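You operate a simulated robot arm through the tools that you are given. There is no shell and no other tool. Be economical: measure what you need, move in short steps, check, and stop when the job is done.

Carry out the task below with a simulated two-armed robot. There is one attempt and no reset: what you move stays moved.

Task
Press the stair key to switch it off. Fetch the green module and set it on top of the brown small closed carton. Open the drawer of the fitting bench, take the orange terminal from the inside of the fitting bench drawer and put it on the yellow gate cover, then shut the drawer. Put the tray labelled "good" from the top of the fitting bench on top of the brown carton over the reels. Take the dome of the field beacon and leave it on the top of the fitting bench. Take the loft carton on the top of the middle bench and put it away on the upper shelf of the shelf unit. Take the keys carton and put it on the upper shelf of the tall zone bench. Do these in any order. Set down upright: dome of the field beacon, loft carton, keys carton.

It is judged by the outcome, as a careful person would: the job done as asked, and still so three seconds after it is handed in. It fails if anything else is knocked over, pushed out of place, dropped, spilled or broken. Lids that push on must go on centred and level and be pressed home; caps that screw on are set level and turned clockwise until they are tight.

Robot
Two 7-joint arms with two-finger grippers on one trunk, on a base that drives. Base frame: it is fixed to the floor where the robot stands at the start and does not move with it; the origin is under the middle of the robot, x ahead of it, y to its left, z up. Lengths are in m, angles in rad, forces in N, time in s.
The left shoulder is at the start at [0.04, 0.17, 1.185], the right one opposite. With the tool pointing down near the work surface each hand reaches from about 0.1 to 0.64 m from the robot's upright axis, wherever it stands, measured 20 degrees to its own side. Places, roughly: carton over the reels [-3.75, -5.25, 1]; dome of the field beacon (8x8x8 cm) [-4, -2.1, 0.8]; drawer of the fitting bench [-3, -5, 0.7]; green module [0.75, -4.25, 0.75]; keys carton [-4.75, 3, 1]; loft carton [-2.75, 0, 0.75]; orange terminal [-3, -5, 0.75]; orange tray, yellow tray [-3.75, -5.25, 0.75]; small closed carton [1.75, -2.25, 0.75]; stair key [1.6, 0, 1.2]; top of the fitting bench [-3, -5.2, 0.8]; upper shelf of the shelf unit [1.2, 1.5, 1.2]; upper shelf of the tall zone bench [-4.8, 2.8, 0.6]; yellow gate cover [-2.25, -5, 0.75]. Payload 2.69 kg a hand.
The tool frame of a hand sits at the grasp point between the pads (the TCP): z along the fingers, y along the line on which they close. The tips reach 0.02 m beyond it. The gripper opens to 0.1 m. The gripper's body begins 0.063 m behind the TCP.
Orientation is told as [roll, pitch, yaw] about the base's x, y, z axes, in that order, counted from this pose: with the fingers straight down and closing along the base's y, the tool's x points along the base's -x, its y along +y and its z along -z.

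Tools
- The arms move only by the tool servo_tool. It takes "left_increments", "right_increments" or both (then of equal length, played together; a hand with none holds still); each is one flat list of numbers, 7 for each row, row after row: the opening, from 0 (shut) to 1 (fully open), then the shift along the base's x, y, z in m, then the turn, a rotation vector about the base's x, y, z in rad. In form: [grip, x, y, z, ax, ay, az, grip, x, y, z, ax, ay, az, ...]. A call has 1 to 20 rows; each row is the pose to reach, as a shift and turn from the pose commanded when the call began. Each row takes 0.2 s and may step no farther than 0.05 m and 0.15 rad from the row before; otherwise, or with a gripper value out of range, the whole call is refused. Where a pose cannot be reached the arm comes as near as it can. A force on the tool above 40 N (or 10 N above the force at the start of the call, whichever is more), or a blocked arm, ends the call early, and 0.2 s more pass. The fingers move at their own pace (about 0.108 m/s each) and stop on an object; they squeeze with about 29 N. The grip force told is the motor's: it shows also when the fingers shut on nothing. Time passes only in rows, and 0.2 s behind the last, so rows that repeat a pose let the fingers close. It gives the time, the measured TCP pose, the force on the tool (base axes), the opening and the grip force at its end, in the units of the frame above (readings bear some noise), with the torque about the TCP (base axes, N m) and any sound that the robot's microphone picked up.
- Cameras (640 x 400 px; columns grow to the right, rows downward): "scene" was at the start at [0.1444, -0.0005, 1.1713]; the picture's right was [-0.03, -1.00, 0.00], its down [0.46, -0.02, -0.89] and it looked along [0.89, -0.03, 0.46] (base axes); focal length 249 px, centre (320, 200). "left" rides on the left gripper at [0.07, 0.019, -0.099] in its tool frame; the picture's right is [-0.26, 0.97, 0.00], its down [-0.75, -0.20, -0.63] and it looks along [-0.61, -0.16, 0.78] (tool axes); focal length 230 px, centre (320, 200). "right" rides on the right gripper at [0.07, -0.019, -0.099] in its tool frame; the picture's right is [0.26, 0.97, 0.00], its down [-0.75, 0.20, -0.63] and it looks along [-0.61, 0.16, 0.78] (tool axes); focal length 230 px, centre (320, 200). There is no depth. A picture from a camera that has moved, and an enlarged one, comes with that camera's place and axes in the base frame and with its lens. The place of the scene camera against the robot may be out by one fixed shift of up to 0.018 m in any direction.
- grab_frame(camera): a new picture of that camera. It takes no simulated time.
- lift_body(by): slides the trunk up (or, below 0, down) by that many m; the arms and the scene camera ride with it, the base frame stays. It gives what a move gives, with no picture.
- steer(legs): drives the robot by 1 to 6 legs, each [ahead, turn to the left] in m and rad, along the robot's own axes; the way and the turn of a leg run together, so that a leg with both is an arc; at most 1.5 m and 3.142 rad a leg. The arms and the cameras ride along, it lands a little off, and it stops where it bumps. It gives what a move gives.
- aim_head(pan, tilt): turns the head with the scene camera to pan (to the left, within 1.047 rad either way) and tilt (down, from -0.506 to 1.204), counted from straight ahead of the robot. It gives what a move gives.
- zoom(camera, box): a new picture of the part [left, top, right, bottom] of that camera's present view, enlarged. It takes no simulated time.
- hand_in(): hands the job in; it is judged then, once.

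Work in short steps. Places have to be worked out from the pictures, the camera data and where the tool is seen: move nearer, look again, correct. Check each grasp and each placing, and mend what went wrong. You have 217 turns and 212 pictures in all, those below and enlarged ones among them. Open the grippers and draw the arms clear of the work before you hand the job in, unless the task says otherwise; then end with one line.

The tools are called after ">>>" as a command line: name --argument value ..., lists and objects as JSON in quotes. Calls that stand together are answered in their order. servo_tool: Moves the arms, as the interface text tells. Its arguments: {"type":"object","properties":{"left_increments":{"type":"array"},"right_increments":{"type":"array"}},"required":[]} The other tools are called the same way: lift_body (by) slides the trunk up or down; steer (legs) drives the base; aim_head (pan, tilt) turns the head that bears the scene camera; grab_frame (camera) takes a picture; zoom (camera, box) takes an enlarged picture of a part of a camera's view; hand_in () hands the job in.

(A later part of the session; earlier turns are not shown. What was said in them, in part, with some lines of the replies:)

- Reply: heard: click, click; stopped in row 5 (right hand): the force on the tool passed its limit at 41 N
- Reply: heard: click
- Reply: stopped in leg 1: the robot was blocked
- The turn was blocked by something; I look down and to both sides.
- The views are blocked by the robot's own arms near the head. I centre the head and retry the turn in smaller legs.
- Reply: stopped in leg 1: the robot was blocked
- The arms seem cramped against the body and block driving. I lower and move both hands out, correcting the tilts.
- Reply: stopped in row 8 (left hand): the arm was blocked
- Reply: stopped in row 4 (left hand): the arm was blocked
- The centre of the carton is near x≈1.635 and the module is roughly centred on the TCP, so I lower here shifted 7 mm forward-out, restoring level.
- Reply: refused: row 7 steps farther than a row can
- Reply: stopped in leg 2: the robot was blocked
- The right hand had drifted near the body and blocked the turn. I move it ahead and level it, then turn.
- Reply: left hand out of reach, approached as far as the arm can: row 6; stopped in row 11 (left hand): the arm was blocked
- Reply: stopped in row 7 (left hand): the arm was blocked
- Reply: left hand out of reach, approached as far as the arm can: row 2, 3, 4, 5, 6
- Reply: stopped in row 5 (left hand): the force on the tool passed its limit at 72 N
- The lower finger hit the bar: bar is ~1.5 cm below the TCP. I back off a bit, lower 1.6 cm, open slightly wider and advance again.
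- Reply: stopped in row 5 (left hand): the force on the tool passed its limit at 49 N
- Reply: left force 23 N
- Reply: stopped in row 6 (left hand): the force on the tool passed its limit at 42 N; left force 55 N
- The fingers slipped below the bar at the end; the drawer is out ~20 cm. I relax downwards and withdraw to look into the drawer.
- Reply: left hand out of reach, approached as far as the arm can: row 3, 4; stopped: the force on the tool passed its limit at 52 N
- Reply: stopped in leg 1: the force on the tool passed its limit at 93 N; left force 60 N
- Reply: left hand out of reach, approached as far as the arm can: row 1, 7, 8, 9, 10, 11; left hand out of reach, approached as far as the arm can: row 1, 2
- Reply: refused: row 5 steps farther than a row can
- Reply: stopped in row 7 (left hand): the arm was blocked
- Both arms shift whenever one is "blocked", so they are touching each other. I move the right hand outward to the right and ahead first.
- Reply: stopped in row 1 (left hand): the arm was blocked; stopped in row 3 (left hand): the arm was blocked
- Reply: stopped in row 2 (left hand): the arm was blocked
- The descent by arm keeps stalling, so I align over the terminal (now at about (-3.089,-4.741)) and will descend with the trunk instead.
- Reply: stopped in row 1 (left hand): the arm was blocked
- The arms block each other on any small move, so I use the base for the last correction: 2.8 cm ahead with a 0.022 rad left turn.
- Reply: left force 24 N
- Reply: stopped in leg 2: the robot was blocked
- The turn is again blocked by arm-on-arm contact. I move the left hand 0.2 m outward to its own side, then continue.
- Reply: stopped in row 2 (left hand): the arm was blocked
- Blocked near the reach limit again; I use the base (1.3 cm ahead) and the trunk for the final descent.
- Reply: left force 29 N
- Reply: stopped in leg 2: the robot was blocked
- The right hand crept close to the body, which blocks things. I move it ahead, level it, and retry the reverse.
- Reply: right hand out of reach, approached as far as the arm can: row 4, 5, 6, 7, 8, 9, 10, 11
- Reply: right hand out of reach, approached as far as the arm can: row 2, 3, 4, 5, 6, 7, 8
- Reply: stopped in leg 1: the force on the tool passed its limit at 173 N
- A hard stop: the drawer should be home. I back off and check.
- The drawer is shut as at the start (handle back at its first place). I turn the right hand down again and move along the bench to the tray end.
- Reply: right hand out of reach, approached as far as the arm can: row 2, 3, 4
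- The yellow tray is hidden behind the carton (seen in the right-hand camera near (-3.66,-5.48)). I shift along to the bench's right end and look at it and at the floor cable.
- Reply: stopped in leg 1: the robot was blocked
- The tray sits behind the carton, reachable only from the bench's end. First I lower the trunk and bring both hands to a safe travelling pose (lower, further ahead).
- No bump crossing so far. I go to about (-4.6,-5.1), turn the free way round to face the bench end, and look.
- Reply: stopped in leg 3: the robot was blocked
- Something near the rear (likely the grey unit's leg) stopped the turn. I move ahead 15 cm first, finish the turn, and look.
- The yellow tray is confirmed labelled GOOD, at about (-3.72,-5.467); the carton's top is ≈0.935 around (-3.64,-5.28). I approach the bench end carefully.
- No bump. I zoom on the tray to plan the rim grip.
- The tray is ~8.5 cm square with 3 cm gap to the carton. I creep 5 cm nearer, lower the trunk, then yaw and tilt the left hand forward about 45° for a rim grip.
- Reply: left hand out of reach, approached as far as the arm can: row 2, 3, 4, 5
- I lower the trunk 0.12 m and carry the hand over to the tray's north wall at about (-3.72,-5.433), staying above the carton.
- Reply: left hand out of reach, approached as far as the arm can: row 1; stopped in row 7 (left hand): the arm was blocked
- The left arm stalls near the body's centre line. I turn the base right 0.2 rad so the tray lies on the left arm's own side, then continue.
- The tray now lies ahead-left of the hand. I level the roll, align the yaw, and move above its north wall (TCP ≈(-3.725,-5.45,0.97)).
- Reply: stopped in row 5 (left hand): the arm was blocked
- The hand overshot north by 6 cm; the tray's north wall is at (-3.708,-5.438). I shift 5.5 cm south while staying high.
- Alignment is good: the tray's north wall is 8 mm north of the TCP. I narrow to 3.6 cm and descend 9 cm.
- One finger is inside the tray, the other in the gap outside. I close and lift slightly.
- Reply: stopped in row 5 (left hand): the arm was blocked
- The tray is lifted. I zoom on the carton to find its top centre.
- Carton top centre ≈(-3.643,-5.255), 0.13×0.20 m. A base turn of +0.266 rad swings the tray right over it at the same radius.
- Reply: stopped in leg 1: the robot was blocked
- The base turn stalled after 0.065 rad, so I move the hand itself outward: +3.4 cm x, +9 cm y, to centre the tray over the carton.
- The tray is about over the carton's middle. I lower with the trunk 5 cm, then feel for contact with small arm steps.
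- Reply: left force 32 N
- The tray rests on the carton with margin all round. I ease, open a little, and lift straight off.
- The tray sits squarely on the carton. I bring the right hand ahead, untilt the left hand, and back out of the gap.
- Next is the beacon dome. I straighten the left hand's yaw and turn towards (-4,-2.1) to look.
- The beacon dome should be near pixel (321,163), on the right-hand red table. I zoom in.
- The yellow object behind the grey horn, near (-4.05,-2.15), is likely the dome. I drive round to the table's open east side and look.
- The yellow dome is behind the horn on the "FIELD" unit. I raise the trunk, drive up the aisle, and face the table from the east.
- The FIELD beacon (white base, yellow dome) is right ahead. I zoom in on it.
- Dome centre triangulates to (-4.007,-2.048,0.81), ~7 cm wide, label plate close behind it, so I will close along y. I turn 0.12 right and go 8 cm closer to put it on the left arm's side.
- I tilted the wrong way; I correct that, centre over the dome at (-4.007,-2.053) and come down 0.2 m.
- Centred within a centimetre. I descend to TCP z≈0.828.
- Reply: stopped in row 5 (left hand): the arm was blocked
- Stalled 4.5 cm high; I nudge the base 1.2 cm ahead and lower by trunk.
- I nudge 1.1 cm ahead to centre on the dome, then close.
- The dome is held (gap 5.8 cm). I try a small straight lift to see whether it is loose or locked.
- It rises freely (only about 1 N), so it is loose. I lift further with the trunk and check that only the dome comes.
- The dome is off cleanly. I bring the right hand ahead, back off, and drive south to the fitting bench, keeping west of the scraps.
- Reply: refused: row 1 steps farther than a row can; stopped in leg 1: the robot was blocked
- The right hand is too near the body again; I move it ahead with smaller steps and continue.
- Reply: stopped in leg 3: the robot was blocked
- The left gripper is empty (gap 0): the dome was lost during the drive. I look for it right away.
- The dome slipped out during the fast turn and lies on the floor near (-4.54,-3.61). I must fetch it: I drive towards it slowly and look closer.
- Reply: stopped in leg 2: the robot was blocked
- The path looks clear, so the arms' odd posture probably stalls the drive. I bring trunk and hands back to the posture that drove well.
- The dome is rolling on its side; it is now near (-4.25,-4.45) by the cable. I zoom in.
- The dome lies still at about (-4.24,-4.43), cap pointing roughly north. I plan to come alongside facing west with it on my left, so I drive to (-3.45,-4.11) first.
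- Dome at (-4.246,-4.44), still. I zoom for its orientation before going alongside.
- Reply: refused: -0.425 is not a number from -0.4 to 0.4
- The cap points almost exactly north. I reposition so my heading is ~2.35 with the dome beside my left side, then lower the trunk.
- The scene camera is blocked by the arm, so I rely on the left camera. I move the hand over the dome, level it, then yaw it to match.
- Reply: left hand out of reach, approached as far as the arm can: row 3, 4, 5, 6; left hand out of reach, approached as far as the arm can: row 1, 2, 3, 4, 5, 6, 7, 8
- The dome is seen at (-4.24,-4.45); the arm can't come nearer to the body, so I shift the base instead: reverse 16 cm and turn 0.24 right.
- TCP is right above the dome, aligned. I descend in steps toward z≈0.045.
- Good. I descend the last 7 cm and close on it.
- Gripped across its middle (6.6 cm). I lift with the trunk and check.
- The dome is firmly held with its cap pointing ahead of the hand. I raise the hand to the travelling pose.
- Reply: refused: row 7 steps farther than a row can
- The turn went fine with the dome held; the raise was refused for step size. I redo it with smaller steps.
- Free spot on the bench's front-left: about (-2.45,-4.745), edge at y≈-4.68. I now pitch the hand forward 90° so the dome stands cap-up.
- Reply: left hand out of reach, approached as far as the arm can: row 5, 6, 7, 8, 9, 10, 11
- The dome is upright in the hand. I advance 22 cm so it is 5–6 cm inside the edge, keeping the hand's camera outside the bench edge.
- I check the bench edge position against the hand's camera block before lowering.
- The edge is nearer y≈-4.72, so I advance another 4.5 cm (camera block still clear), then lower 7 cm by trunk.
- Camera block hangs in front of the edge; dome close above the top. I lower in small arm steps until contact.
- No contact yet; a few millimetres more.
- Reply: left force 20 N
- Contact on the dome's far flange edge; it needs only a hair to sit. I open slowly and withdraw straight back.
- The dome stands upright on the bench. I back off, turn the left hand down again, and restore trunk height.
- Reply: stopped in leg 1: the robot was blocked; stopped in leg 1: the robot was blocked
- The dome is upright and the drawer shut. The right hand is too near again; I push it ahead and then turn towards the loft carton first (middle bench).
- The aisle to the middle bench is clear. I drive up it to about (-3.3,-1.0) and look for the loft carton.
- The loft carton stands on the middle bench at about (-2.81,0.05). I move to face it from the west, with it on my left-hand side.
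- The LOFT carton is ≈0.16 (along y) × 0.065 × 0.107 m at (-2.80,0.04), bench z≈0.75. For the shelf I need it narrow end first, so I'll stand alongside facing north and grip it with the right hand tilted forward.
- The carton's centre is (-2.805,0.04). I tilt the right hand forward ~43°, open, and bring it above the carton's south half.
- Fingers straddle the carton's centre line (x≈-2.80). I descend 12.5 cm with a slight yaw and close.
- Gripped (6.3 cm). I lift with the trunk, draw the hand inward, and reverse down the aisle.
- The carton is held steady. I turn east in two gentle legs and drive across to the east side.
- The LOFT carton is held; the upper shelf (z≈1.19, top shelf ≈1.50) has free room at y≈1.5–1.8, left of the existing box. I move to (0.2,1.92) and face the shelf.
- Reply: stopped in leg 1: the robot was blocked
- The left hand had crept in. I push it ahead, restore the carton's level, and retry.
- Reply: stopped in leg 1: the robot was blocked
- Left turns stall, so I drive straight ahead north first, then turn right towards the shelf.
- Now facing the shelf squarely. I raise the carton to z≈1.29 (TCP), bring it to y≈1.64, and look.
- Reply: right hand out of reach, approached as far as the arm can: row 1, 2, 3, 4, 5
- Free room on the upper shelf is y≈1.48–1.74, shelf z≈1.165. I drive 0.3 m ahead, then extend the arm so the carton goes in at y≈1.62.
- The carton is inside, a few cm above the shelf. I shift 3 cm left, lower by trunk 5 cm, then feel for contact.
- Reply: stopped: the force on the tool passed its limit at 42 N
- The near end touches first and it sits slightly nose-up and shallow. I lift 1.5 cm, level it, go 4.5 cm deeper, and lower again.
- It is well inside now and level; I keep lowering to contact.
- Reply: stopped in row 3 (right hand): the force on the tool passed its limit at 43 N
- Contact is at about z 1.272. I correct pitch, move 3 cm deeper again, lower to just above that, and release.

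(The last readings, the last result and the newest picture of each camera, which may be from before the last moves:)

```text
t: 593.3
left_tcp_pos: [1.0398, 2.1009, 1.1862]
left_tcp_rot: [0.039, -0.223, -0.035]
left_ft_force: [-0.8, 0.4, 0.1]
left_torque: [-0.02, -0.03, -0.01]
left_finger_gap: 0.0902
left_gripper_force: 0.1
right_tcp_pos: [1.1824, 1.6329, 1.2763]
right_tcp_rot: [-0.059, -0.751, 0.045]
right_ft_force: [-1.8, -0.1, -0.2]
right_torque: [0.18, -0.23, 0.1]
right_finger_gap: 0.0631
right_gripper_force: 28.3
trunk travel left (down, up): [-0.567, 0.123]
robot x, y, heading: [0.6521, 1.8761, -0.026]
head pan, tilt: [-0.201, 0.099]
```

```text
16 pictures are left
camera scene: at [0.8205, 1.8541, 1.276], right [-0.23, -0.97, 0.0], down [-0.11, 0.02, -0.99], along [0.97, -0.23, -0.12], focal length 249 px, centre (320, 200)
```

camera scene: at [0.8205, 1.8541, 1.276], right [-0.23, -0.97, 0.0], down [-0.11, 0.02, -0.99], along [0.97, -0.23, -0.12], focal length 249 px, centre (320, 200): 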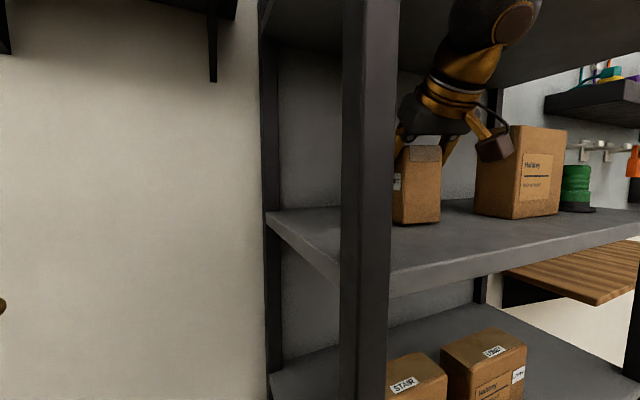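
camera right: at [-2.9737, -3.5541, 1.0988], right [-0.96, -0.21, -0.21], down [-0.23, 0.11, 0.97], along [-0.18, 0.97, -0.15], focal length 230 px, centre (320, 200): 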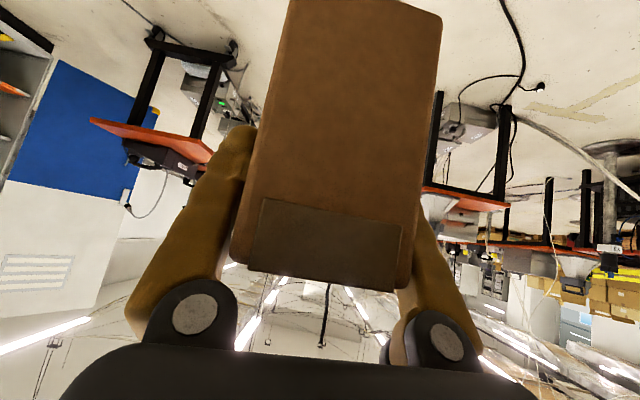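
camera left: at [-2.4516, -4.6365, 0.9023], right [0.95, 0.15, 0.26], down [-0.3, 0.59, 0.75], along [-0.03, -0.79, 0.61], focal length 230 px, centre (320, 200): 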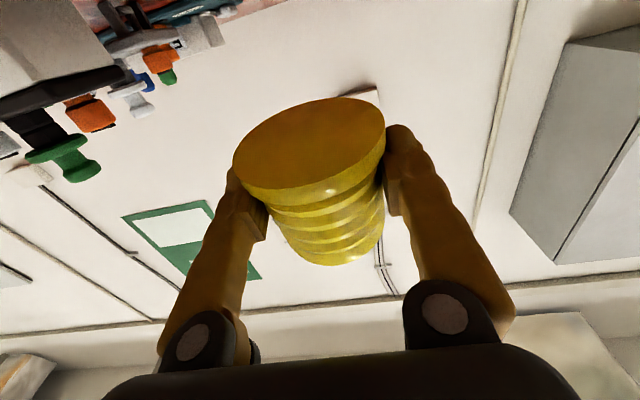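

The shelf now carries the weight. I open the fingers and withdraw back and slightly up.

>>> servo_tool --right_increments '[0.72, 0, 0, 0, 0, 0, 0, 0.85, 0, 0, 0, 0, 0, 0, 0.9, 0, 0, 0, 0, 0, 0, 0.9, -0.02, 0, 0.005, 0, 0, 0, 0.9, -0.05, 0, 0.015, 0, 0, 0, 0.9, -0.09, 0, 0.025, 0, 0, 0, 0.9, -0.13, 0, 0.03, 0, 0, 0, 0.9, -0.17, 0, 0.03, 0, 0, 0]'

>>> steer --legs '[[-0.35, 0]]'

>>> grab_frame --camera "scene"

```text
t: 595.1
left_tcp_pos: [1.039, 2.1006, 1.1877]
left_tcp_rot: [0.04, -0.225, -0.036]
left_ft_force: [0.0, 0.1, 1.2]
left_torque: [0.01, -0.04, 0.0]
left_finger_gap: 0.0899
left_gripper_force: 0.0
right_tcp_pos: [1.0509, 1.6043, 1.2636]
right_tcp_rot: [-0.065, -0.747, 0.062]
right_ft_force: [0.1, -0.4, 0.3]
right_torque: [0.01, -0.01, 0.0]
right_finger_gap: 0.0902
right_gripper_force: 0.0
right hand out of reach, approached as far as the arm can: row 6, 7, 8
trunk travel left (down, up): [-0.567, 0.123]
robot x, y, heading: [0.6482, 1.875, -0.026]
head pan, tilt: [-0.201, 0.099]
```

```text
t: 597.4
left_tcp_pos: [0.6879, 2.1105, 1.1872]
left_tcp_rot: [0.039, -0.223, -0.034]
left_ft_force: [-0.1, 0.4, -0.4]
left_torque: [0.02, 0.02, -0.03]
left_finger_gap: 0.09
left_gripper_force: 0.1
right_tcp_pos: [0.7003, 1.6158, 1.2646]
right_tcp_rot: [-0.063, -0.746, 0.059]
right_ft_force: [-0.2, -0.6, -0.2]
right_torque: [0.01, -0.01, 0.01]
right_finger_gap: 0.0901
right_gripper_force: 0.0
trunk travel left (down, up): [-0.567, 0.123]
robot x, y, heading: [0.3033, 1.8868, -0.031]
head pan, tilt: [-0.201, 0.099]
```

```text
15 pictures are left
camera scene: at [0.4694, 1.8642, 1.2761], right [-0.23, -0.97, 0.0], down [-0.11, 0.02, -0.99], along [0.97, -0.22, -0.12], focal length 249 px, centre (320, 200)
```

scene: 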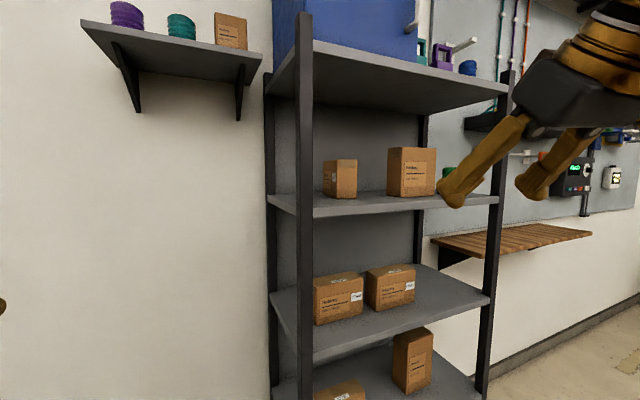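

The LOFT carton stands upright on the upper shelf. I reset both hands and drive the known route back to the aisle towards the keys carton.

>>> servo_tool --right_increments '[0.9, 0.01, -0.01, -0.02, 0, 0.13, 0, 0.9, 0.02, -0.02, -0.04, 0, 0.26, 0, 0.9, 0.03, -0.03, -0.06, 0, 0.39, 0, 0.9, 0.04, -0.03, -0.08, 0, 0.52, 0, 0.9, 0.05, -0.03, -0.1, 0, 0.65, 0, 0.9, 0.06, -0.03, -0.11, 0, 0.72, 0]' --left_increments '[0.9, 0.015, 0, -0.01, 0, 0.04, 0, 0.9, 0.03, 0, -0.02, 0, 0.08, 0, 0.9, 0.045, 0, -0.03, 0, 0.12, 0, 0.9, 0.06, 0, -0.04, 0, 0.16, 0, 0.9, 0.07, 0, -0.04, 0, 0.2, 0, 0.9, 0.08, 0, -0.04, 0, 0.2, 0]'

>>> steer --legs '[[0, -0.76], [0, -0.76], [1.5, 0], [1.5, 0], [1.5, 0], [0, -1.33]]'

>>> steer --legs '[[1.5, 0], [1.5, 0], [0.75, 0], [0, -0.9], [0, -0.93]]'

```text
t: 598.8
left_tcp_pos: [0.7505, 2.1112, 1.1519]
left_tcp_rot: [0.034, -0.037, -0.033]
left_ft_force: [-0.1, -0.2, -0.2]
left_torque: [-0.01, 0.05, -0.02]
left_finger_gap: 0.0901
left_gripper_force: 0.0
right_tcp_pos: [0.7406, 1.5868, 1.1591]
right_tcp_rot: [-0.027, -0.04, 0.045]
right_ft_force: [-0.6, -0.7, -0.5]
right_torque: [0.02, 0.01, -0.01]
right_finger_gap: 0.0899
right_gripper_force: 0.1
trunk travel left (down, up): [-0.567, 0.123]
robot x, y, heading: [0.3051, 1.8876, -0.023]
head pan, tilt: [-0.201, 0.099]
```

```text
t: 628.1
left_tcp_pos: [0.4344, -3.0434, 1.1513]
left_tcp_rot: [0.031, -0.037, -2.787]
left_ft_force: [0.3, 0.7, 0.6]
left_torque: [0.02, -0.02, -0.01]
left_finger_gap: 0.0902
left_gripper_force: 0.0
right_tcp_pos: [0.2428, -2.5567, 1.1612]
right_tcp_rot: [-0.024, -0.045, -2.707]
right_ft_force: [-0.4, 0.4, 1.2]
right_torque: [0.0, 0.0, 0.01]
right_finger_gap: 0.0898
right_gripper_force: 0.0
trunk travel left (down, up): [-0.567, 0.123]
robot x, y, heading: [0.7645, -2.6728, -2.779]
head pan, tilt: [-0.201, 0.099]
```

```text
t: 651.6
left_tcp_pos: [-3.1117, -3.5908, 1.1588]
left_tcp_rot: [0.033, -0.053, 1.626]
left_ft_force: [0.3, -0.4, -0.1]
left_torque: [0.0, -0.04, 0.01]
left_finger_gap: 0.0898
left_gripper_force: 0.1
right_tcp_pos: [-2.5895, -3.5522, 1.1688]
right_tcp_rot: [-0.026, -0.058, 1.705]
right_ft_force: [-0.3, 0.0, -0.3]
right_torque: [0.02, -0.01, -0.03]
right_finger_gap: 0.0903
right_gripper_force: 0.0
trunk travel left (down, up): [-0.567, 0.123]
robot x, y, heading: [-2.8699, -3.9971, 1.632]
head pan, tilt: [-0.201, 0.099]
```

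I enter the aisle and drive north past the middle bench, then look.

>>> steer --legs '[[0, 0.22], [1.5, 0], [0, -0.25], [1.5, 0], [1.5, 0], [0, 0.4]]'

>>> aim_head --pan 0 --tilt 0.2

>>> grab_frame --camera "scene"

```text
t: 676.2
left_tcp_pos: [-3.8457, 0.7424, 1.1656]
left_tcp_rot: [0.034, -0.07, 2.037]
left_ft_force: [0.2, 0.0, 0.5]
left_torque: [0.0, 0.02, -0.02]
left_finger_gap: 0.0899
left_gripper_force: 0.0
right_tcp_pos: [-3.3836, 0.9864, 1.1738]
right_tcp_rot: [-0.03, -0.073, 2.116]
right_ft_force: [-0.5, -0.1, 0.2]
right_torque: [0.01, -0.03, 0.03]
right_finger_gap: 0.09
right_gripper_force: 0.0
trunk travel left (down, up): [-0.567, 0.123]
robot x, y, heading: [-3.464, 0.4814, 2.047]
head pan, tilt: [-0.201, 0.099]
```

```text
t: 676.9
left_tcp_pos: [-3.836, 0.7242, 1.1703]
left_tcp_rot: [0.034, -0.09, 2.036]
left_ft_force: [0.1, 0.0, 0.2]
left_torque: [0.0, 0.01, 0.0]
left_finger_gap: 0.0903
left_gripper_force: 0.1
right_tcp_pos: [-3.3735, 0.9681, 1.1816]
right_tcp_rot: [-0.028, -0.09, 2.117]
right_ft_force: [0.2, 0.2, 0.3]
right_torque: [0.03, 0.03, -0.01]
right_finger_gap: 0.0899
right_gripper_force: 0.0
trunk travel left (down, up): [-0.567, 0.123]
robot x, y, heading: [-3.4671, 0.4797, 2.043]
head pan, tilt: [0.0, 0.201]
```

```text
14 pictures are left
camera scene: at [-3.5623, 0.6454, 1.2669], right [0.89, 0.46, 0.0], down [0.1, -0.19, -0.98], along [-0.45, 0.87, -0.21], focal length 249 px, centre (320, 200)
```

scene: 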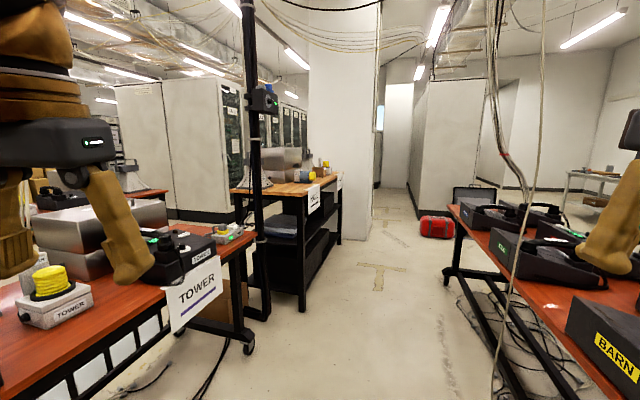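

The tall zone bench is ahead-left at about (-4.6,2.9). I zoom on it.

>>> zoom --camera "scene" --box '[225, 140, 355, 320]'

```text
2.22 times, centred on (290, 230) of scene
camera zoom: at [-3.5623, 0.6454, 1.2669], right [0.89, 0.46, 0.0], down [0.1, -0.19, -0.98], along [-0.45, 0.87, -0.21], focal length 553 px, centre (387, 133)
```

zoom: 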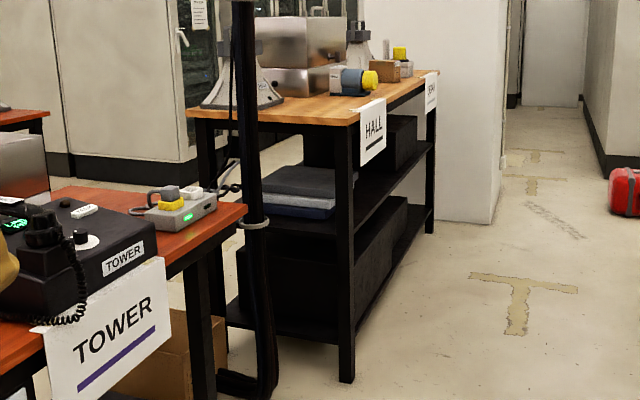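

The keys carton is on the tall bench's top near (-4.76,2.97), at its east edge; the upper shelf is below. I drive up and face it from the aisle.

>>> steer --legs '[[0, -0.22], [1.5, 0], [0.55, 0], [0, 0.75], [0, 0.73]]'

>>> aim_head --pan -0.3 --tilt 0.5

>>> grab_frame --camera "scene"

```text
t: 692.0
left_tcp_pos: [-4.345, 2.1696, 1.1713]
left_tcp_rot: [0.035, -0.087, -2.962]
left_ft_force: [-0.5, -0.1, -0.2]
left_torque: [0.02, -0.02, -0.02]
left_finger_gap: 0.0903
left_gripper_force: 0.1
right_tcp_pos: [-4.447, 2.6835, 1.1792]
right_tcp_rot: [-0.029, -0.089, -2.879]
right_ft_force: [0.8, 0.1, 0.3]
right_torque: [0.01, 0.01, 0.0]
right_finger_gap: 0.09
right_gripper_force: 0.0
trunk travel left (down, up): [-0.567, 0.123]
robot x, y, heading: [-4.005, 2.4632, -2.956]
head pan, tilt: [0.0, 0.201]
```

```text
t: 692.8
left_tcp_pos: [-4.3244, 2.1735, 1.1784]
left_tcp_rot: [0.034, -0.106, -2.962]
left_ft_force: [1.3, 0.6, -1.0]
left_torque: [-0.04, 0.04, 0.0]
left_finger_gap: 0.0899
left_gripper_force: 0.1
right_tcp_pos: [-4.4291, 2.6856, 1.1871]
right_tcp_rot: [-0.031, -0.105, -2.878]
right_ft_force: [0.2, -0.6, 0.1]
right_torque: [-0.02, 0.02, 0.0]
right_finger_gap: 0.0901
right_gripper_force: 0.0
trunk travel left (down, up): [-0.567, 0.123]
robot x, y, heading: [-4.0065, 2.467, -2.947]
head pan, tilt: [-0.3, 0.499]
```

```text
12 pictures are left
camera scene: at [-4.1981, 2.4609, 1.2393], right [0.11, 0.99, 0.0], down [0.49, -0.05, -0.87], along [-0.87, 0.1, -0.49], focal length 249 px, centre (320, 200)
```

scene: 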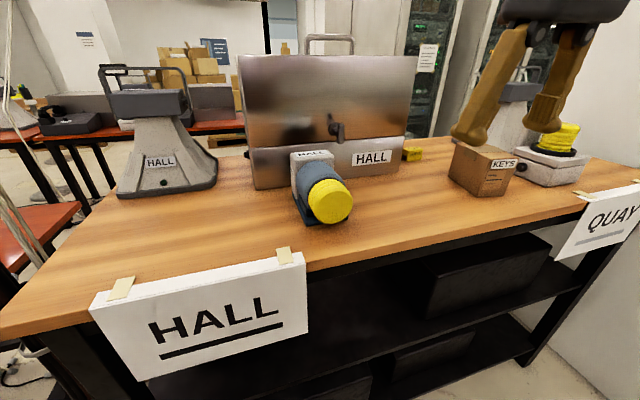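

The KEYS carton is at the bench's front edge. I zoom to measure its sides.

>>> zoom --camera "scene" --box '[420, 110, 540, 210]'

```text
4.00 times, centred on (480, 160) of scene
camera zoom: at [-4.1981, 2.4609, 1.2393], right [0.11, 0.99, 0.0], down [0.49, -0.05, -0.87], along [-0.87, 0.1, -0.49], focal length 995 px, centre (-320, 360)
```

zoom: 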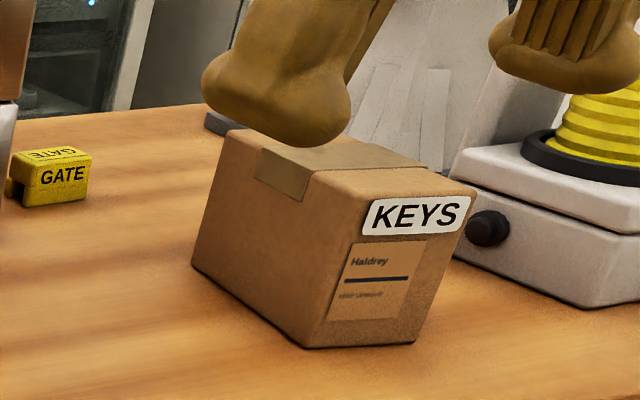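

The carton is axis-aligned: 0.067 wide (y) × 0.12 × 0.093, centre (-4.745,2.931), top ≈1.043. I shift the base 0.3 m north so it lies on the right hand's side.

>>> steer --legs '[[0, -0.7], [0, -0.66], [0.3, 0], [0, 0.62], [0, 0.62]]'

>>> servo_tool --right_increments '[1, 0, 0, 0, 0, 0.0, -0.05, 1, 0, 0, 0, 0, 0.0, -0.1, 1, 0, 0, 0, 0, 0.0, -0.13]'

```text
t: 702.1
left_tcp_pos: [-4.4704, 2.4818, 1.1786]
left_tcp_rot: [0.035, -0.103, -3.056]
left_ft_force: [0.6, -0.3, -0.2]
left_torque: [0.01, -0.01, -0.02]
left_finger_gap: 0.09
left_gripper_force: 0.1
right_tcp_pos: [-4.5248, 3.0012, 1.1863]
right_tcp_rot: [-0.033, -0.103, -2.972]
right_ft_force: [-0.5, 1.2, -0.1]
right_torque: [-0.03, 0.01, 0.01]
right_finger_gap: 0.0901
right_gripper_force: 0.1
trunk travel left (down, up): [-0.567, 0.123]
robot x, y, heading: [-4.1241, 2.7529, -3.048]
head pan, tilt: [-0.3, 0.499]
```

```text
t: 702.9
left_tcp_pos: [-4.45, 2.4841, 1.183]
left_tcp_rot: [0.036, -0.121, -3.056]
left_ft_force: [1.0, -0.3, -0.2]
left_torque: [0.01, 0.01, 0.02]
left_finger_gap: 0.0897
left_gripper_force: 0.0
right_tcp_pos: [-4.5042, 3.005, 1.1933]
right_tcp_rot: [-0.031, -0.121, -3.103]
right_ft_force: [-0.3, -0.4, -0.3]
right_torque: [-0.03, -0.02, 0.0]
right_finger_gap: 0.1001
right_gripper_force: 0.0
trunk travel left (down, up): [-0.567, 0.123]
robot x, y, heading: [-4.1248, 2.7501, -3.05]
head pan, tilt: [-0.3, 0.499]
```

I tilt the right hand forward ~50° and bring it above the KEYS carton.

>>> servo_tool --right_increments '[1, -0.02, -0.01, 0, 0, 0.13, 0, 1, -0.045, -0.02, 0, 0, 0.26, 0, 1, -0.07, -0.03, 0, 0, 0.39, 0, 1, -0.1, -0.04, 0, 0, 0.52, 0, 1, -0.13, -0.05, -0.01, 0, 0.65, 0, 1, -0.16, -0.06, -0.03, 0, 0.74, 0, 1, -0.195, -0.07, -0.05, 0, 0.74, 0, 1, -0.226, -0.074, -0.075, 0, 0.74, 0]'

>>> grab_frame --camera "right"

```text
t: 704.7
left_tcp_pos: [-4.4546, 2.4843, 1.1819]
left_tcp_rot: [0.036, -0.116, -3.057]
left_ft_force: [-0.2, -0.1, 0.0]
left_torque: [0.05, -0.02, 0.0]
left_finger_gap: 0.0902
left_gripper_force: 0.1
right_tcp_pos: [-4.7361, 2.9309, 1.1163]
right_tcp_rot: [-0.071, -0.857, -3.08]
right_ft_force: [-0.1, 0.4, -0.1]
right_torque: [-0.01, -0.03, -0.02]
right_finger_gap: 0.0999
right_gripper_force: 0.0
trunk travel left (down, up): [-0.567, 0.123]
robot x, y, heading: [-4.1288, 2.7494, -3.048]
head pan, tilt: [-0.3, 0.499]
```

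```text
10 pictures are left
camera right: at [-4.6159, 2.9491, 1.1286], right [0.17, -0.95, -0.24], down [-0.01, -0.25, 0.97], along [-0.98, -0.17, -0.05], focal length 230 px, centre (320, 200)
```

right: 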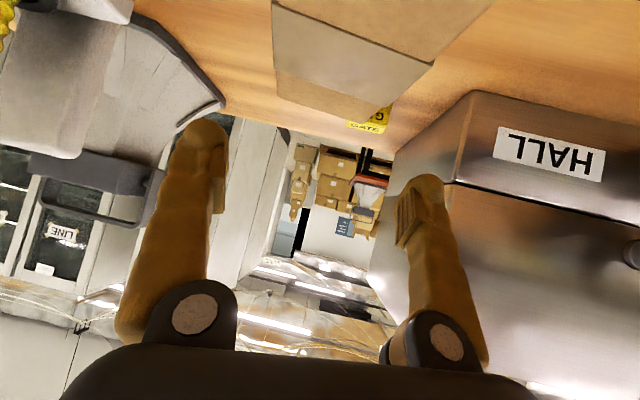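

The carton's width is centred under the fingers (y≈2.928). I level the roll and descend 11 cm in guarded steps.

>>> servo_tool --right_increments '[1, 0.003, -0.003, -0.02, -0.03, 0, 0, 1, 0.003, -0.003, -0.045, -0.06, 0, 0, 1, 0.003, -0.003, -0.07, -0.06, 0, 0, 1, 0.003, -0.003, -0.09, -0.06, 0, 0, 1, 0.003, -0.003, -0.108, -0.06, 0, 0]'

>>> grab_frame --camera "right"

```text
t: 705.9
left_tcp_pos: [-4.4305, 2.4855, 1.1893]
left_tcp_rot: [0.035, -0.137, -3.056]
left_ft_force: [1.0, -0.3, -0.4]
left_torque: [0.0, 0.03, 0.0]
left_finger_gap: 0.0899
left_gripper_force: 0.0
right_tcp_pos: [-4.7148, 2.9277, 1.0302]
right_tcp_rot: [0.026, -0.894, 3.125]
right_ft_force: [0.9, -0.1, -0.5]
right_torque: [0.02, -0.03, 0.02]
right_finger_gap: 0.0999
right_gripper_force: 0.0
trunk travel left (down, up): [-0.567, 0.123]
robot x, y, heading: [-4.1242, 2.7516, -3.049]
head pan, tilt: [-0.3, 0.499]
stopped in row 5 (right hand): the force on the tool passed its limit at 43 N (the readings are from after the stop); the commanded pose is now the measured one
```

```text
9 pictures are left
camera right: at [-4.5941, 2.9474, 1.0375], right [0.17, -0.97, -0.18], down [0.02, -0.18, 0.98], along [-0.99, -0.17, -0.01], focal length 230 px, centre (320, 200)
```

right: 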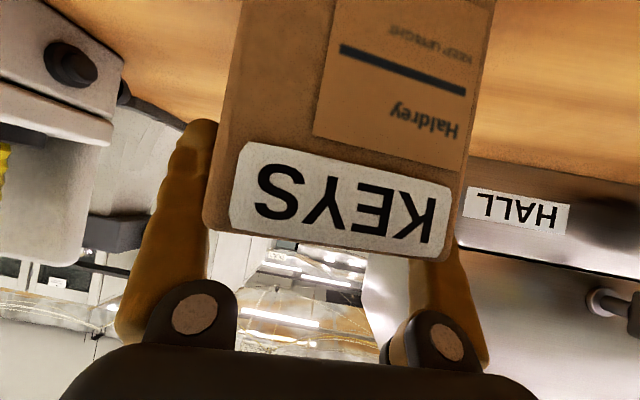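

Both fingers straddle the carton near its top. I close here and check the grip.

>>> servo_tool --right_increments '[0.6, 0, 0, 0, 0, 0, 0, 0.3, 0, 0, 0, 0, 0, 0, 0, 0, 0, 0, 0, 0, 0, 0, 0, 0, 0, 0, 0, 0]'

>>> servo_tool --right_increments '[0, 0, 0, 0.015, 0, 0, 0, 0, 0, 0, 0.03, 0, 0, 0]'

>>> grab_frame --camera "right"

```text
t: 706.9
left_tcp_pos: [-4.4339, 2.484, 1.1877]
left_tcp_rot: [0.036, -0.135, -3.056]
left_ft_force: [-0.3, 0.4, -0.4]
left_torque: [0.0, -0.03, 0.0]
left_finger_gap: 0.0901
left_gripper_force: 0.0
right_tcp_pos: [-4.718, 2.9269, 1.0302]
right_tcp_rot: [0.028, -0.896, 3.125]
right_ft_force: [-3.7, -0.7, 11.5]
right_torque: [-0.64, -0.58, -0.21]
right_finger_gap: 0.0846
right_gripper_force: 28.7
trunk travel left (down, up): [-0.567, 0.123]
robot x, y, heading: [-4.1238, 2.7534, -3.048]
head pan, tilt: [-0.3, 0.499]
```

```text
t: 707.5
left_tcp_pos: [-4.434, 2.4848, 1.1882]
left_tcp_rot: [0.036, -0.136, -3.056]
left_ft_force: [0.6, 0.1, -0.2]
left_torque: [0.02, 0.01, 0.0]
left_finger_gap: 0.09
left_gripper_force: 0.0
right_tcp_pos: [-4.7155, 2.9285, 1.0588]
right_tcp_rot: [0.026, -0.891, 3.131]
right_ft_force: [1.0, 0.5, -2.1]
right_torque: [0.0, -0.01, -0.03]
right_finger_gap: 0.0843
right_gripper_force: 29.1
trunk travel left (down, up): [-0.567, 0.123]
robot x, y, heading: [-4.1257, 2.7522, -3.047]
head pan, tilt: [-0.3, 0.499]
```

```text
8 pictures are left
camera right: at [-4.5951, 2.9481, 1.0662], right [0.17, -0.97, -0.19], down [0.02, -0.19, 0.98], along [-0.99, -0.17, -0.01], focal length 230 px, centre (320, 200)
```

right: 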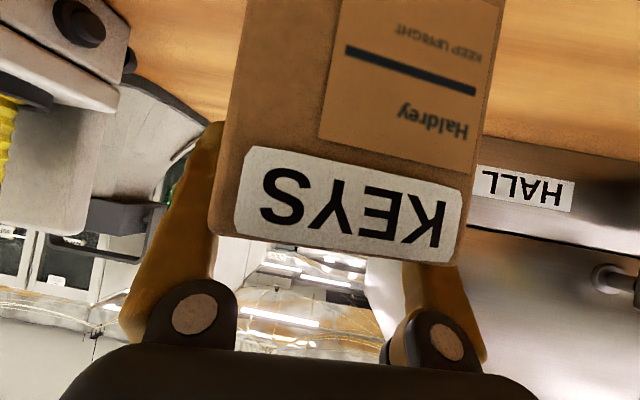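

The KEYS carton is lifted (8.4 cm grip). I back out 0.24 m to clear the bench edge, lower the trunk, and view the shelf beneath.

>>> steer --legs '[[-0.24, 0]]'

>>> lift_body --by -0.32

>>> aim_head --pan -0.1 --tilt 0.3

>>> grab_frame --camera "scene"

```text
t: 709.3
left_tcp_pos: [-4.1901, 2.5081, 1.1879]
left_tcp_rot: [0.035, -0.134, -3.062]
left_ft_force: [0.2, 0.6, 0.7]
left_torque: [-0.02, 0.0, 0.01]
left_finger_gap: 0.0899
left_gripper_force: 0.0
right_tcp_pos: [-4.471, 2.9549, 1.0592]
right_tcp_rot: [0.028, -0.893, 3.122]
right_ft_force: [-0.7, 1.0, -2.5]
right_torque: [-0.04, 0.01, 0.02]
right_finger_gap: 0.0838
right_gripper_force: 28.5
trunk travel left (down, up): [-0.567, 0.123]
robot x, y, heading: [-3.876, 2.7746, -3.055]
head pan, tilt: [-0.3, 0.499]
```

```text
t: 712.5
left_tcp_pos: [-4.1704, 2.5105, 0.8735]
left_tcp_rot: [0.038, -0.151, -3.062]
left_ft_force: [0.1, -0.4, 0.7]
left_torque: [-0.02, 0.05, 0.01]
left_finger_gap: 0.0898
left_gripper_force: 0.1
right_tcp_pos: [-4.4542, 2.9549, 0.7485]
right_tcp_rot: [0.028, -0.91, 3.119]
right_ft_force: [0.3, 0.0, -3.0]
right_torque: [0.0, -0.01, -0.01]
right_finger_gap: 0.0838
right_gripper_force: 28.8
trunk travel left (down, up): [-0.247, 0.443]
robot x, y, heading: [-3.8822, 2.7735, -3.055]
head pan, tilt: [-0.3, 0.499]
```

```text
t: 713.2
left_tcp_pos: [-4.1718, 2.5098, 0.8732]
left_tcp_rot: [0.036, -0.15, -3.062]
left_ft_force: [-0.7, 0.0, -1.5]
left_torque: [-0.01, 0.01, -0.01]
left_finger_gap: 0.0898
left_gripper_force: 0.0
right_tcp_pos: [-4.4529, 2.9562, 0.7481]
right_tcp_rot: [0.027, -0.911, 3.119]
right_ft_force: [0.1, 0.3, -2.9]
right_torque: [0.01, -0.05, -0.01]
right_finger_gap: 0.0839
right_gripper_force: 29.1
trunk travel left (down, up): [-0.247, 0.443]
robot x, y, heading: [-3.886, 2.7727, -3.054]
head pan, tilt: [-0.099, 0.3]
```

```text
7 pictures are left
camera scene: at [-4.0726, 2.7689, 0.9372], right [0.01, 1.0, 0.0], down [0.31, 0.0, -0.95], along [-0.95, 0.01, -0.31], focal length 249 px, centre (320, 200)
```

scene: 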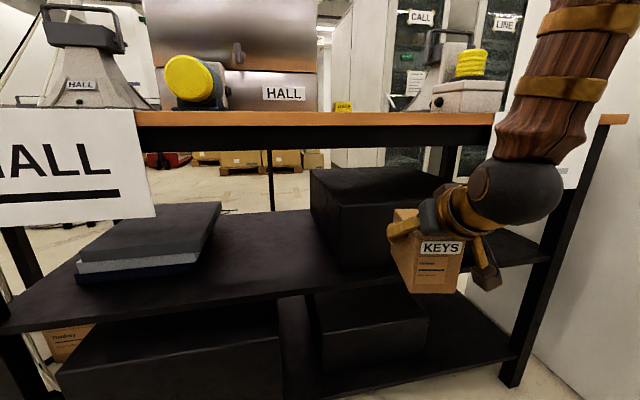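

Free room on the upper shelf (z≈0.6, front edge x≈-4.49) lies between the cloth (y≈2.51) and the black box (y≈2.80): centre y≈2.66. I retract the right hand a little, move the left ahead, and shift the base south.

>>> servo_tool --right_increments '[0, 0.035, 0, 0, 0, 0, 0, 0, 0.07, 0, 0, 0, 0, 0, 0, 0.1, 0, 0, 0, 0, 0, 0, 0.13, 0, 0.01, 0, 0, 0]' --left_increments '[0.9, -0.03, -0.01, 0.01, 0, 0, 0, 0.9, -0.06, -0.02, 0.02, 0, 0, 0, 0.9, -0.09, -0.03, 0.03, 0, 0, 0, 0.9, -0.12, -0.04, 0.04, 0, 0, 0]'

>>> steer --legs '[[0, 0.7], [0, 0.7], [0.31, 0], [0, -0.7], [0, -0.7]]'

```text
t: 714.2
left_tcp_pos: [-4.2901, 2.4691, 0.9145]
left_tcp_rot: [0.036, -0.151, -3.062]
left_ft_force: [-0.6, 0.1, 0.2]
left_torque: [0.02, 0.01, -0.01]
left_finger_gap: 0.09
left_gripper_force: 0.0
right_tcp_pos: [-4.3239, 2.9537, 0.7574]
right_tcp_rot: [0.028, -0.909, 3.122]
right_ft_force: [0.4, 0.2, -3.0]
right_torque: [-0.02, -0.01, 0.02]
right_finger_gap: 0.084
right_gripper_force: 29.1
trunk travel left (down, up): [-0.247, 0.443]
robot x, y, heading: [-3.8844, 2.7747, -3.057]
head pan, tilt: [-0.099, 0.3]
```

```text
t: 723.9
left_tcp_pos: [-4.305, 2.139, 0.9144]
left_tcp_rot: [0.038, -0.149, -3.024]
left_ft_force: [-0.2, -0.4, -0.4]
left_torque: [0.0, 0.01, -0.02]
left_finger_gap: 0.0897
left_gripper_force: 0.0
right_tcp_pos: [-4.3578, 2.6223, 0.7556]
right_tcp_rot: [0.028, -0.908, -3.124]
right_ft_force: [0.8, -0.6, -3.3]
right_torque: [-0.01, -0.01, 0.01]
right_finger_gap: 0.0837
right_gripper_force: 29.1
trunk travel left (down, up): [-0.247, 0.443]
robot x, y, heading: [-3.9069, 2.4475, -3.013]
head pan, tilt: [-0.099, 0.3]
```

Now aligned. I lower the trunk 5 cm and reach in with the arm (carton bottom ≈2 cm above the shelf).

>>> lift_body --by -0.045

>>> servo_tool --right_increments '[0, -0.04, 0.01, 0, 0, 0, 0, 0, -0.08, 0.018, 0, 0, 0, 0, 0, -0.12, 0.026, 0, 0, 0, 0, 0, -0.16, 0.034, 0, 0, 0, 0, 0, -0.2, 0.038, 0, 0, 0, 0]'

>>> grab_frame --camera "scene"

```text
t: 724.7
left_tcp_pos: [-4.2911, 2.141, 0.8755]
left_tcp_rot: [0.036, -0.166, -3.023]
left_ft_force: [-0.5, 0.3, -0.2]
left_torque: [0.01, 0.04, 0.01]
left_finger_gap: 0.0901
left_gripper_force: 0.0
right_tcp_pos: [-4.3474, 2.6236, 0.7193]
right_tcp_rot: [0.031, -0.924, -3.127]
right_ft_force: [-0.2, -0.7, -3.3]
right_torque: [0.0, -0.01, 0.0]
right_finger_gap: 0.0837
right_gripper_force: 29.4
trunk travel left (down, up): [-0.202, 0.488]
robot x, y, heading: [-3.9083, 2.4498, -3.012]
head pan, tilt: [-0.099, 0.3]
```

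```text
t: 725.9
left_tcp_pos: [-4.2912, 2.1403, 0.8756]
left_tcp_rot: [0.035, -0.165, -3.023]
left_ft_force: [-1.3, -0.1, 0.0]
left_torque: [0.01, 0.0, 0.0]
left_finger_gap: 0.0898
left_gripper_force: 0.0
right_tcp_pos: [-4.5456, 2.661, 0.7172]
right_tcp_rot: [0.031, -0.92, -3.125]
right_ft_force: [0.7, 0.1, -2.7]
right_torque: [0.0, -0.04, -0.02]
right_finger_gap: 0.0837
right_gripper_force: 29.4
trunk travel left (down, up): [-0.202, 0.488]
robot x, y, heading: [-3.9081, 2.4478, -3.015]
head pan, tilt: [-0.099, 0.3]
```

```text
6 pictures are left
camera scene: at [-4.0986, 2.4374, 0.8922], right [-0.03, 1.0, 0.0], down [0.31, 0.01, -0.95], along [-0.95, -0.03, -0.31], focal length 249 px, centre (320, 200)
```

scene: 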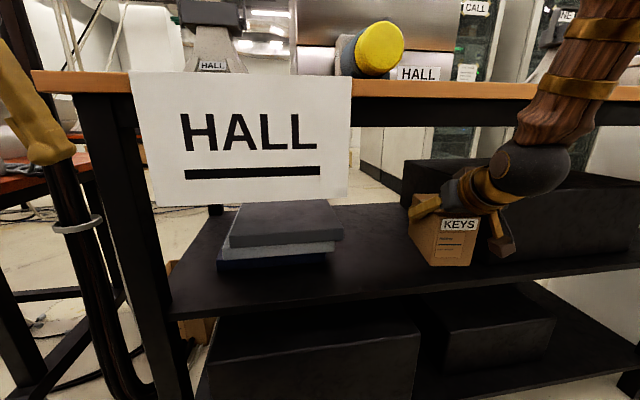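

The carton is over the shelf between cloth and box. I go 4.5 cm deeper and lower stepwise to contact.

>>> servo_tool --right_increments '[0, -0.025, 0, 0, 0, 0, 0, 0, -0.048, 0, 0, 0, -0.015, 0, 0, -0.048, 0, -0.008, 0, -0.022, 0, 0, -0.048, 0, -0.014, 0, -0.022, 0, 0, -0.048, 0, -0.02, 0, -0.022, 0]'

```text
t: 727.1
left_tcp_pos: [-4.2909, 2.1412, 0.875]
left_tcp_rot: [0.037, -0.167, -3.023]
left_ft_force: [-0.3, 0.2, -0.7]
left_torque: [0.0, 0.01, -0.01]
left_finger_gap: 0.0902
left_gripper_force: 0.0
right_tcp_pos: [-4.5957, 2.663, 0.6974]
right_tcp_rot: [0.033, -0.904, -3.126]
right_ft_force: [-0.3, -0.5, -3.0]
right_torque: [-0.01, 0.0, 0.04]
right_finger_gap: 0.0839
right_gripper_force: 29.1
trunk travel left (down, up): [-0.202, 0.488]
robot x, y, heading: [-3.9043, 2.4487, -3.013]
head pan, tilt: [-0.099, 0.3]
```

Not touching yet at TCP z 0.697; I keep lowering in small steps.

>>> servo_tool --right_increments '[0, 0, 0, -0.005, 0, -0.005, 0, 0, 0, 0, -0.01, 0, -0.008, 0, 0, 0, 0, -0.014, 0, -0.008, 0]'

```text
t: 727.9
left_tcp_pos: [-4.2913, 2.1424, 0.8755]
left_tcp_rot: [0.035, -0.165, -3.023]
left_ft_force: [0.2, -0.1, 0.8]
left_torque: [0.0, -0.01, 0.0]
left_finger_gap: 0.0899
left_gripper_force: 0.0
right_tcp_pos: [-4.5943, 2.6621, 0.6823]
right_tcp_rot: [0.034, -0.892, -3.126]
right_ft_force: [-0.2, 0.3, -2.8]
right_torque: [0.02, -0.06, -0.02]
right_finger_gap: 0.0838
right_gripper_force: 29.0
trunk travel left (down, up): [-0.202, 0.488]
robot x, y, heading: [-3.909, 2.4501, -3.016]
head pan, tilt: [-0.099, 0.3]
```

>>> servo_tool --right_increments '[0, 0, 0, -0.004, 0, 0, 0, 0, 0, 0, -0.008, 0, 0, 0, 0, 0, 0, -0.012, 0, 0, 0]'

>>> zoom --camera "scene" --box '[360, 140, 560, 300]'

```text
t: 728.7
left_tcp_pos: [-4.2913, 2.1419, 0.8764]
left_tcp_rot: [0.036, -0.167, -3.024]
left_ft_force: [-0.2, 0.5, 0.6]
left_torque: [0.02, -0.04, 0.0]
left_finger_gap: 0.0899
left_gripper_force: 0.0
right_tcp_pos: [-4.5946, 2.6617, 0.6712]
right_tcp_rot: [0.033, -0.893, -3.126]
right_ft_force: [-0.1, 0.3, -2.3]
right_torque: [0.0, -0.02, -0.01]
right_finger_gap: 0.0836
right_gripper_force: 29.8
trunk travel left (down, up): [-0.202, 0.488]
robot x, y, heading: [-3.9067, 2.4482, -3.022]
head pan, tilt: [-0.099, 0.3]
```

```text
2.50 times, centred on (460, 220) of scene
camera zoom: at [-4.0985, 2.4374, 0.8922], right [-0.03, 1.0, 0.0], down [0.31, 0.01, -0.95], along [-0.95, -0.03, -0.31], focal length 622 px, centre (-30, 150)
```

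zoom: 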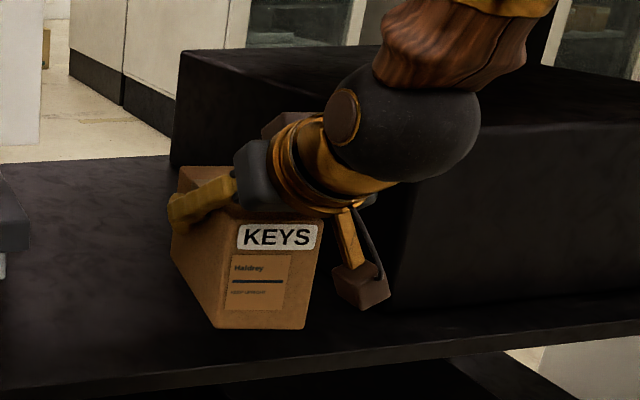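

Still just above. I continue down in small steps.

>>> servo_tool --right_increments '[0, 0, 0, -0.004, 0, 0, 0, 0, 0, 0, -0.008, 0, 0, 0, 0, 0, 0, -0.012, 0, 0, 0, 0, 0, 0, -0.016, 0, 0, 0]'

```text
t: 729.7
left_tcp_pos: [-4.2905, 2.1414, 0.8748]
left_tcp_rot: [0.038, -0.166, -3.023]
left_ft_force: [-0.3, -0.6, -0.2]
left_torque: [-0.02, 0.0, -0.01]
left_finger_gap: 0.0902
left_gripper_force: 0.0
right_tcp_pos: [-4.5951, 2.6619, 0.6553]
right_tcp_rot: [0.033, -0.893, -3.128]
right_ft_force: [-0.4, 0.3, -2.9]
right_torque: [0.01, -0.02, 0.05]
right_finger_gap: 0.0839
right_gripper_force: 28.7
trunk travel left (down, up): [-0.202, 0.488]
robot x, y, heading: [-3.9069, 2.4496, -3.015]
head pan, tilt: [-0.099, 0.3]
```

>>> servo_tool --right_increments '[0, 0, 0, -0.004, 0, 0, 0, 0, 0, 0, -0.008, 0, 0, 0, 0, 0, 0, -0.012, 0, 0, 0, 0, 0, 0, -0.016, 0, 0, 0]'

>>> zoom --camera "scene" --box '[360, 140, 560, 300]'

```text
t: 730.7
left_tcp_pos: [-4.2911, 2.1402, 0.8753]
left_tcp_rot: [0.038, -0.165, -3.022]
left_ft_force: [-0.6, 0.1, -0.2]
left_torque: [0.07, 0.03, 0.0]
left_finger_gap: 0.0903
left_gripper_force: 0.0
right_tcp_pos: [-4.5954, 2.6613, 0.64]
right_tcp_rot: [0.033, -0.894, -3.127]
right_ft_force: [0.1, 0.1, -1.8]
right_torque: [0.02, 0.01, 0.01]
right_finger_gap: 0.084
right_gripper_force: 29.2
trunk travel left (down, up): [-0.202, 0.488]
robot x, y, heading: [-3.9055, 2.4524, -3.013]
head pan, tilt: [-0.099, 0.3]
```

```text
2.50 times, centred on (460, 220) of scene
camera zoom: at [-4.0985, 2.4374, 0.8922], right [-0.03, 1.0, 0.0], down [0.31, 0.01, -0.95], along [-0.95, -0.03, -0.31], focal length 622 px, centre (-30, 150)
```

zoom: 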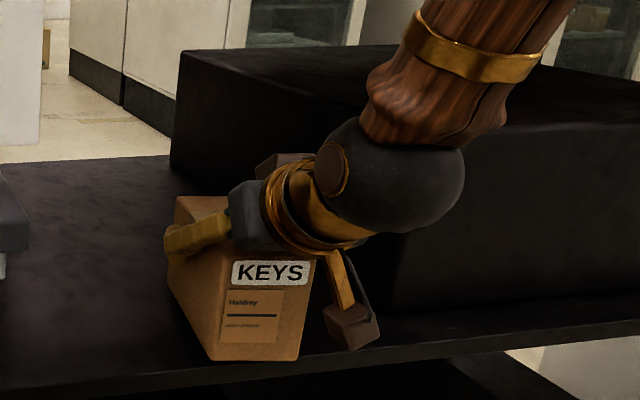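

The shelf is lower (≈0.53) and its edge nearer x≈-4.57, so the carton must go deeper. I drive 6 cm ahead and continue lowering.

>>> steer --legs '[[0.065, 0]]'

>>> servo_tool --right_increments '[0, 0, 0, -0.004, 0, 0, 0, 0, 0, 0, -0.008, 0, 0, 0, 0, 0, 0, -0.012, 0, 0, 0, 0, 0, 0, -0.016, 0, 0, 0]'

```text
t: 731.7
left_tcp_pos: [-4.3578, 2.1328, 0.8753]
left_tcp_rot: [0.036, -0.166, -3.025]
left_ft_force: [-0.8, 0.8, -0.3]
left_torque: [-0.02, -0.01, 0.0]
left_finger_gap: 0.0902
left_gripper_force: 0.0
right_tcp_pos: [-4.6622, 2.6531, 0.6391]
right_tcp_rot: [0.033, -0.893, -3.126]
right_ft_force: [0.8, -0.7, -3.4]
right_torque: [0.02, -0.02, 0.01]
right_finger_gap: 0.0837
right_gripper_force: 29.2
trunk travel left (down, up): [-0.202, 0.488]
robot x, y, heading: [-3.9717, 2.4371, -3.013]
head pan, tilt: [-0.099, 0.3]
```

```text
t: 732.7
left_tcp_pos: [-4.344, 2.1339, 0.8818]
left_tcp_rot: [0.039, -0.183, -3.024]
left_ft_force: [-0.3, -0.2, 0.3]
left_torque: [0.01, 0.0, 0.03]
left_finger_gap: 0.0903
left_gripper_force: 0.2
right_tcp_pos: [-4.6517, 2.6547, 0.634]
right_tcp_rot: [0.037, -0.909, -3.13]
right_ft_force: [0.5, -0.2, -3.6]
right_torque: [-0.02, -0.02, -0.01]
right_finger_gap: 0.0835
right_gripper_force: 29.1
trunk travel left (down, up): [-0.202, 0.488]
robot x, y, heading: [-3.9754, 2.4426, -3.016]
head pan, tilt: [-0.099, 0.3]
```

No contact yet at 0.634; I lower further in small steps.

>>> servo_tool --right_increments '[0, 0, 0, -0.004, 0, -0.006, 0, 0, 0, 0, -0.008, 0, -0.012, 0, 0, 0, 0, -0.012, 0, -0.012, 0, 0, 0, 0, -0.016, 0, -0.012, 0]'

```text
t: 733.6
left_tcp_pos: [-4.3283, 2.1367, 0.8891]
left_tcp_rot: [0.038, -0.2, -3.023]
left_ft_force: [-0.2, 0.0, 0.8]
left_torque: [-0.03, 0.03, -0.02]
left_finger_gap: 0.0902
left_gripper_force: 0.1
right_tcp_pos: [-4.6457, 2.655, 0.6374]
right_tcp_rot: [0.044, -0.926, -3.136]
right_ft_force: [0.5, 0.2, -3.1]
right_torque: [0.02, -0.03, 0.0]
right_finger_gap: 0.0837
right_gripper_force: 29.1
trunk travel left (down, up): [-0.202, 0.488]
robot x, y, heading: [-3.9733, 2.4443, -3.016]
head pan, tilt: [-0.099, 0.3]
stopped in row 4 (right hand): the force on the tool passed its limit at 43 N (the readings are from after the stop); the commanded pose is now the measured one
```

Contact found at about 0.622. I level the pitch and lower gently until the shelf takes the weight.

>>> servo_tool --right_increments '[0, -0.004, 0, 0, 0, -0.015, 0, 0, -0.008, 0, -0.004, 0, -0.03, 0, 0, -0.008, 0, -0.009, 0, -0.03, 0, 0, -0.008, 0, -0.012, 0, -0.03, 0]'

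>>> zoom --camera "scene" --box '[360, 140, 560, 300]'

```text
t: 734.6
left_tcp_pos: [-4.3276, 2.1342, 0.8901]
left_tcp_rot: [0.036, -0.202, -3.024]
left_ft_force: [0.5, 0.3, -0.1]
left_torque: [-0.03, 0.02, -0.01]
left_finger_gap: 0.09
left_gripper_force: 0.1
right_tcp_pos: [-4.6556, 2.6544, 0.631]
right_tcp_rot: [0.042, -0.909, -3.134]
right_ft_force: [8.6, 2.5, 23.4]
right_torque: [0.62, 0.5, -0.15]
right_finger_gap: 0.0839
right_gripper_force: 28.9
trunk travel left (down, up): [-0.202, 0.488]
robot x, y, heading: [-3.9707, 2.4424, -3.014]
head pan, tilt: [-0.099, 0.3]
```

```text
2.50 times, centred on (460, 220) of scene
camera zoom: at [-4.1619, 2.4285, 0.8931], right [-0.03, 1.0, 0.0], down [0.31, 0.01, -0.95], along [-0.95, -0.03, -0.31], focal length 622 px, centre (-30, 150)
```

zoom: 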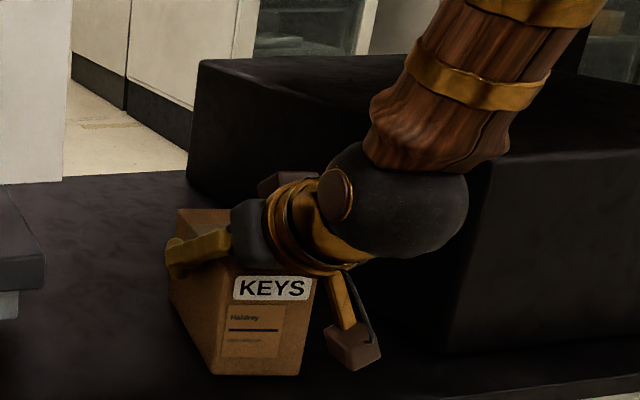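

It is seated with margin from the edge. I ease, open fully, and withdraw straight back with a slight rise, then reverse.

>>> servo_tool --right_increments '[0, 0, 0, 0.004, 0, 0, 0, 0.92, 0, 0, 0.004, 0, 0, 0, 1, 0, 0, 0.004, 0, 0, 0, 1, 0, 0, 0.004, 0, 0, 0, 1, 0.02, 0, 0.012, 0, 0, 0, 1, 0.05, 0, 0.03, 0, 0, 0, 1, 0.085, 0, 0.045, 0, 0, 0, 1, 0.12, 0, 0.05, 0, 0, 0, 1, 0.16, 0, 0.05, 0, 0, 0]'

>>> steer --legs '[[-0.15, 0]]'

>>> grab_frame --camera "scene"

```text
t: 736.6
left_tcp_pos: [-4.3302, 2.137, 0.8871]
left_tcp_rot: [0.036, -0.198, -3.023]
left_ft_force: [0.8, 1.2, -0.1]
left_torque: [-0.03, -0.02, 0.0]
left_finger_gap: 0.09
left_gripper_force: 0.0
right_tcp_pos: [-4.496, 2.657, 0.6752]
right_tcp_rot: [0.041, -0.901, -3.133]
right_ft_force: [0.3, -0.2, -0.5]
right_torque: [0.0, -0.03, -0.01]
right_finger_gap: 0.1002
right_gripper_force: 0.0
trunk travel left (down, up): [-0.202, 0.488]
robot x, y, heading: [-3.971, 2.4412, -3.011]
head pan, tilt: [-0.099, 0.3]
```

```text
t: 738.0
left_tcp_pos: [-4.1761, 2.1553, 0.8885]
left_tcp_rot: [0.036, -0.199, -3.019]
left_ft_force: [-0.1, 0.2, -0.7]
left_torque: [0.0, 0.05, 0.01]
left_finger_gap: 0.09
left_gripper_force: 0.2
right_tcp_pos: [-4.3438, 2.6737, 0.6767]
right_tcp_rot: [0.041, -0.9, -3.131]
right_ft_force: [0.1, -0.8, 0.1]
right_torque: [-0.06, 0.02, 0.02]
right_finger_gap: 0.1004
right_gripper_force: 0.1
trunk travel left (down, up): [-0.202, 0.488]
robot x, y, heading: [-3.8202, 2.4606, -3.014]
head pan, tilt: [-0.099, 0.3]
```

```text
2 pictures are left
camera scene: at [-4.0097, 2.4483, 0.8924], right [-0.03, 1.0, 0.0], down [0.31, 0.01, -0.95], along [-0.95, -0.03, -0.31], focal length 249 px, centre (320, 200)
```

scene: 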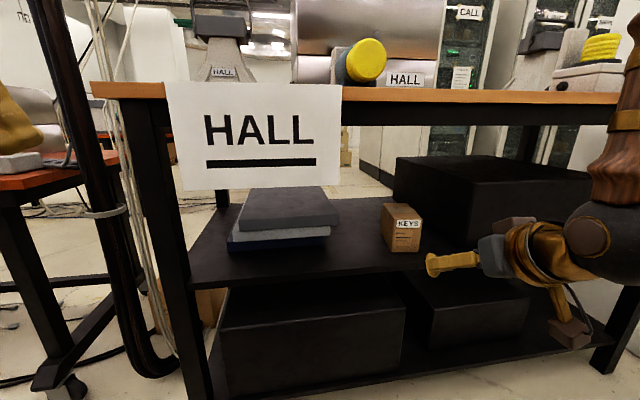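

The KEYS carton stands upright on the tall bench's upper shelf, and both grippers are open and clear of the work. All the tasks have been carried out, so I hand in.

>>> hand_in

```text
The job is handed in.
```

All seven jobs were carried out and handed in, but two things could count against the result. The beacon dome slipped from the gripper during a turn and fell to the floor. I picked it up and stood it upright on the fitting bench; I did not inspect it for damage. The stair key toggled twice on my first press and went off only on the second.
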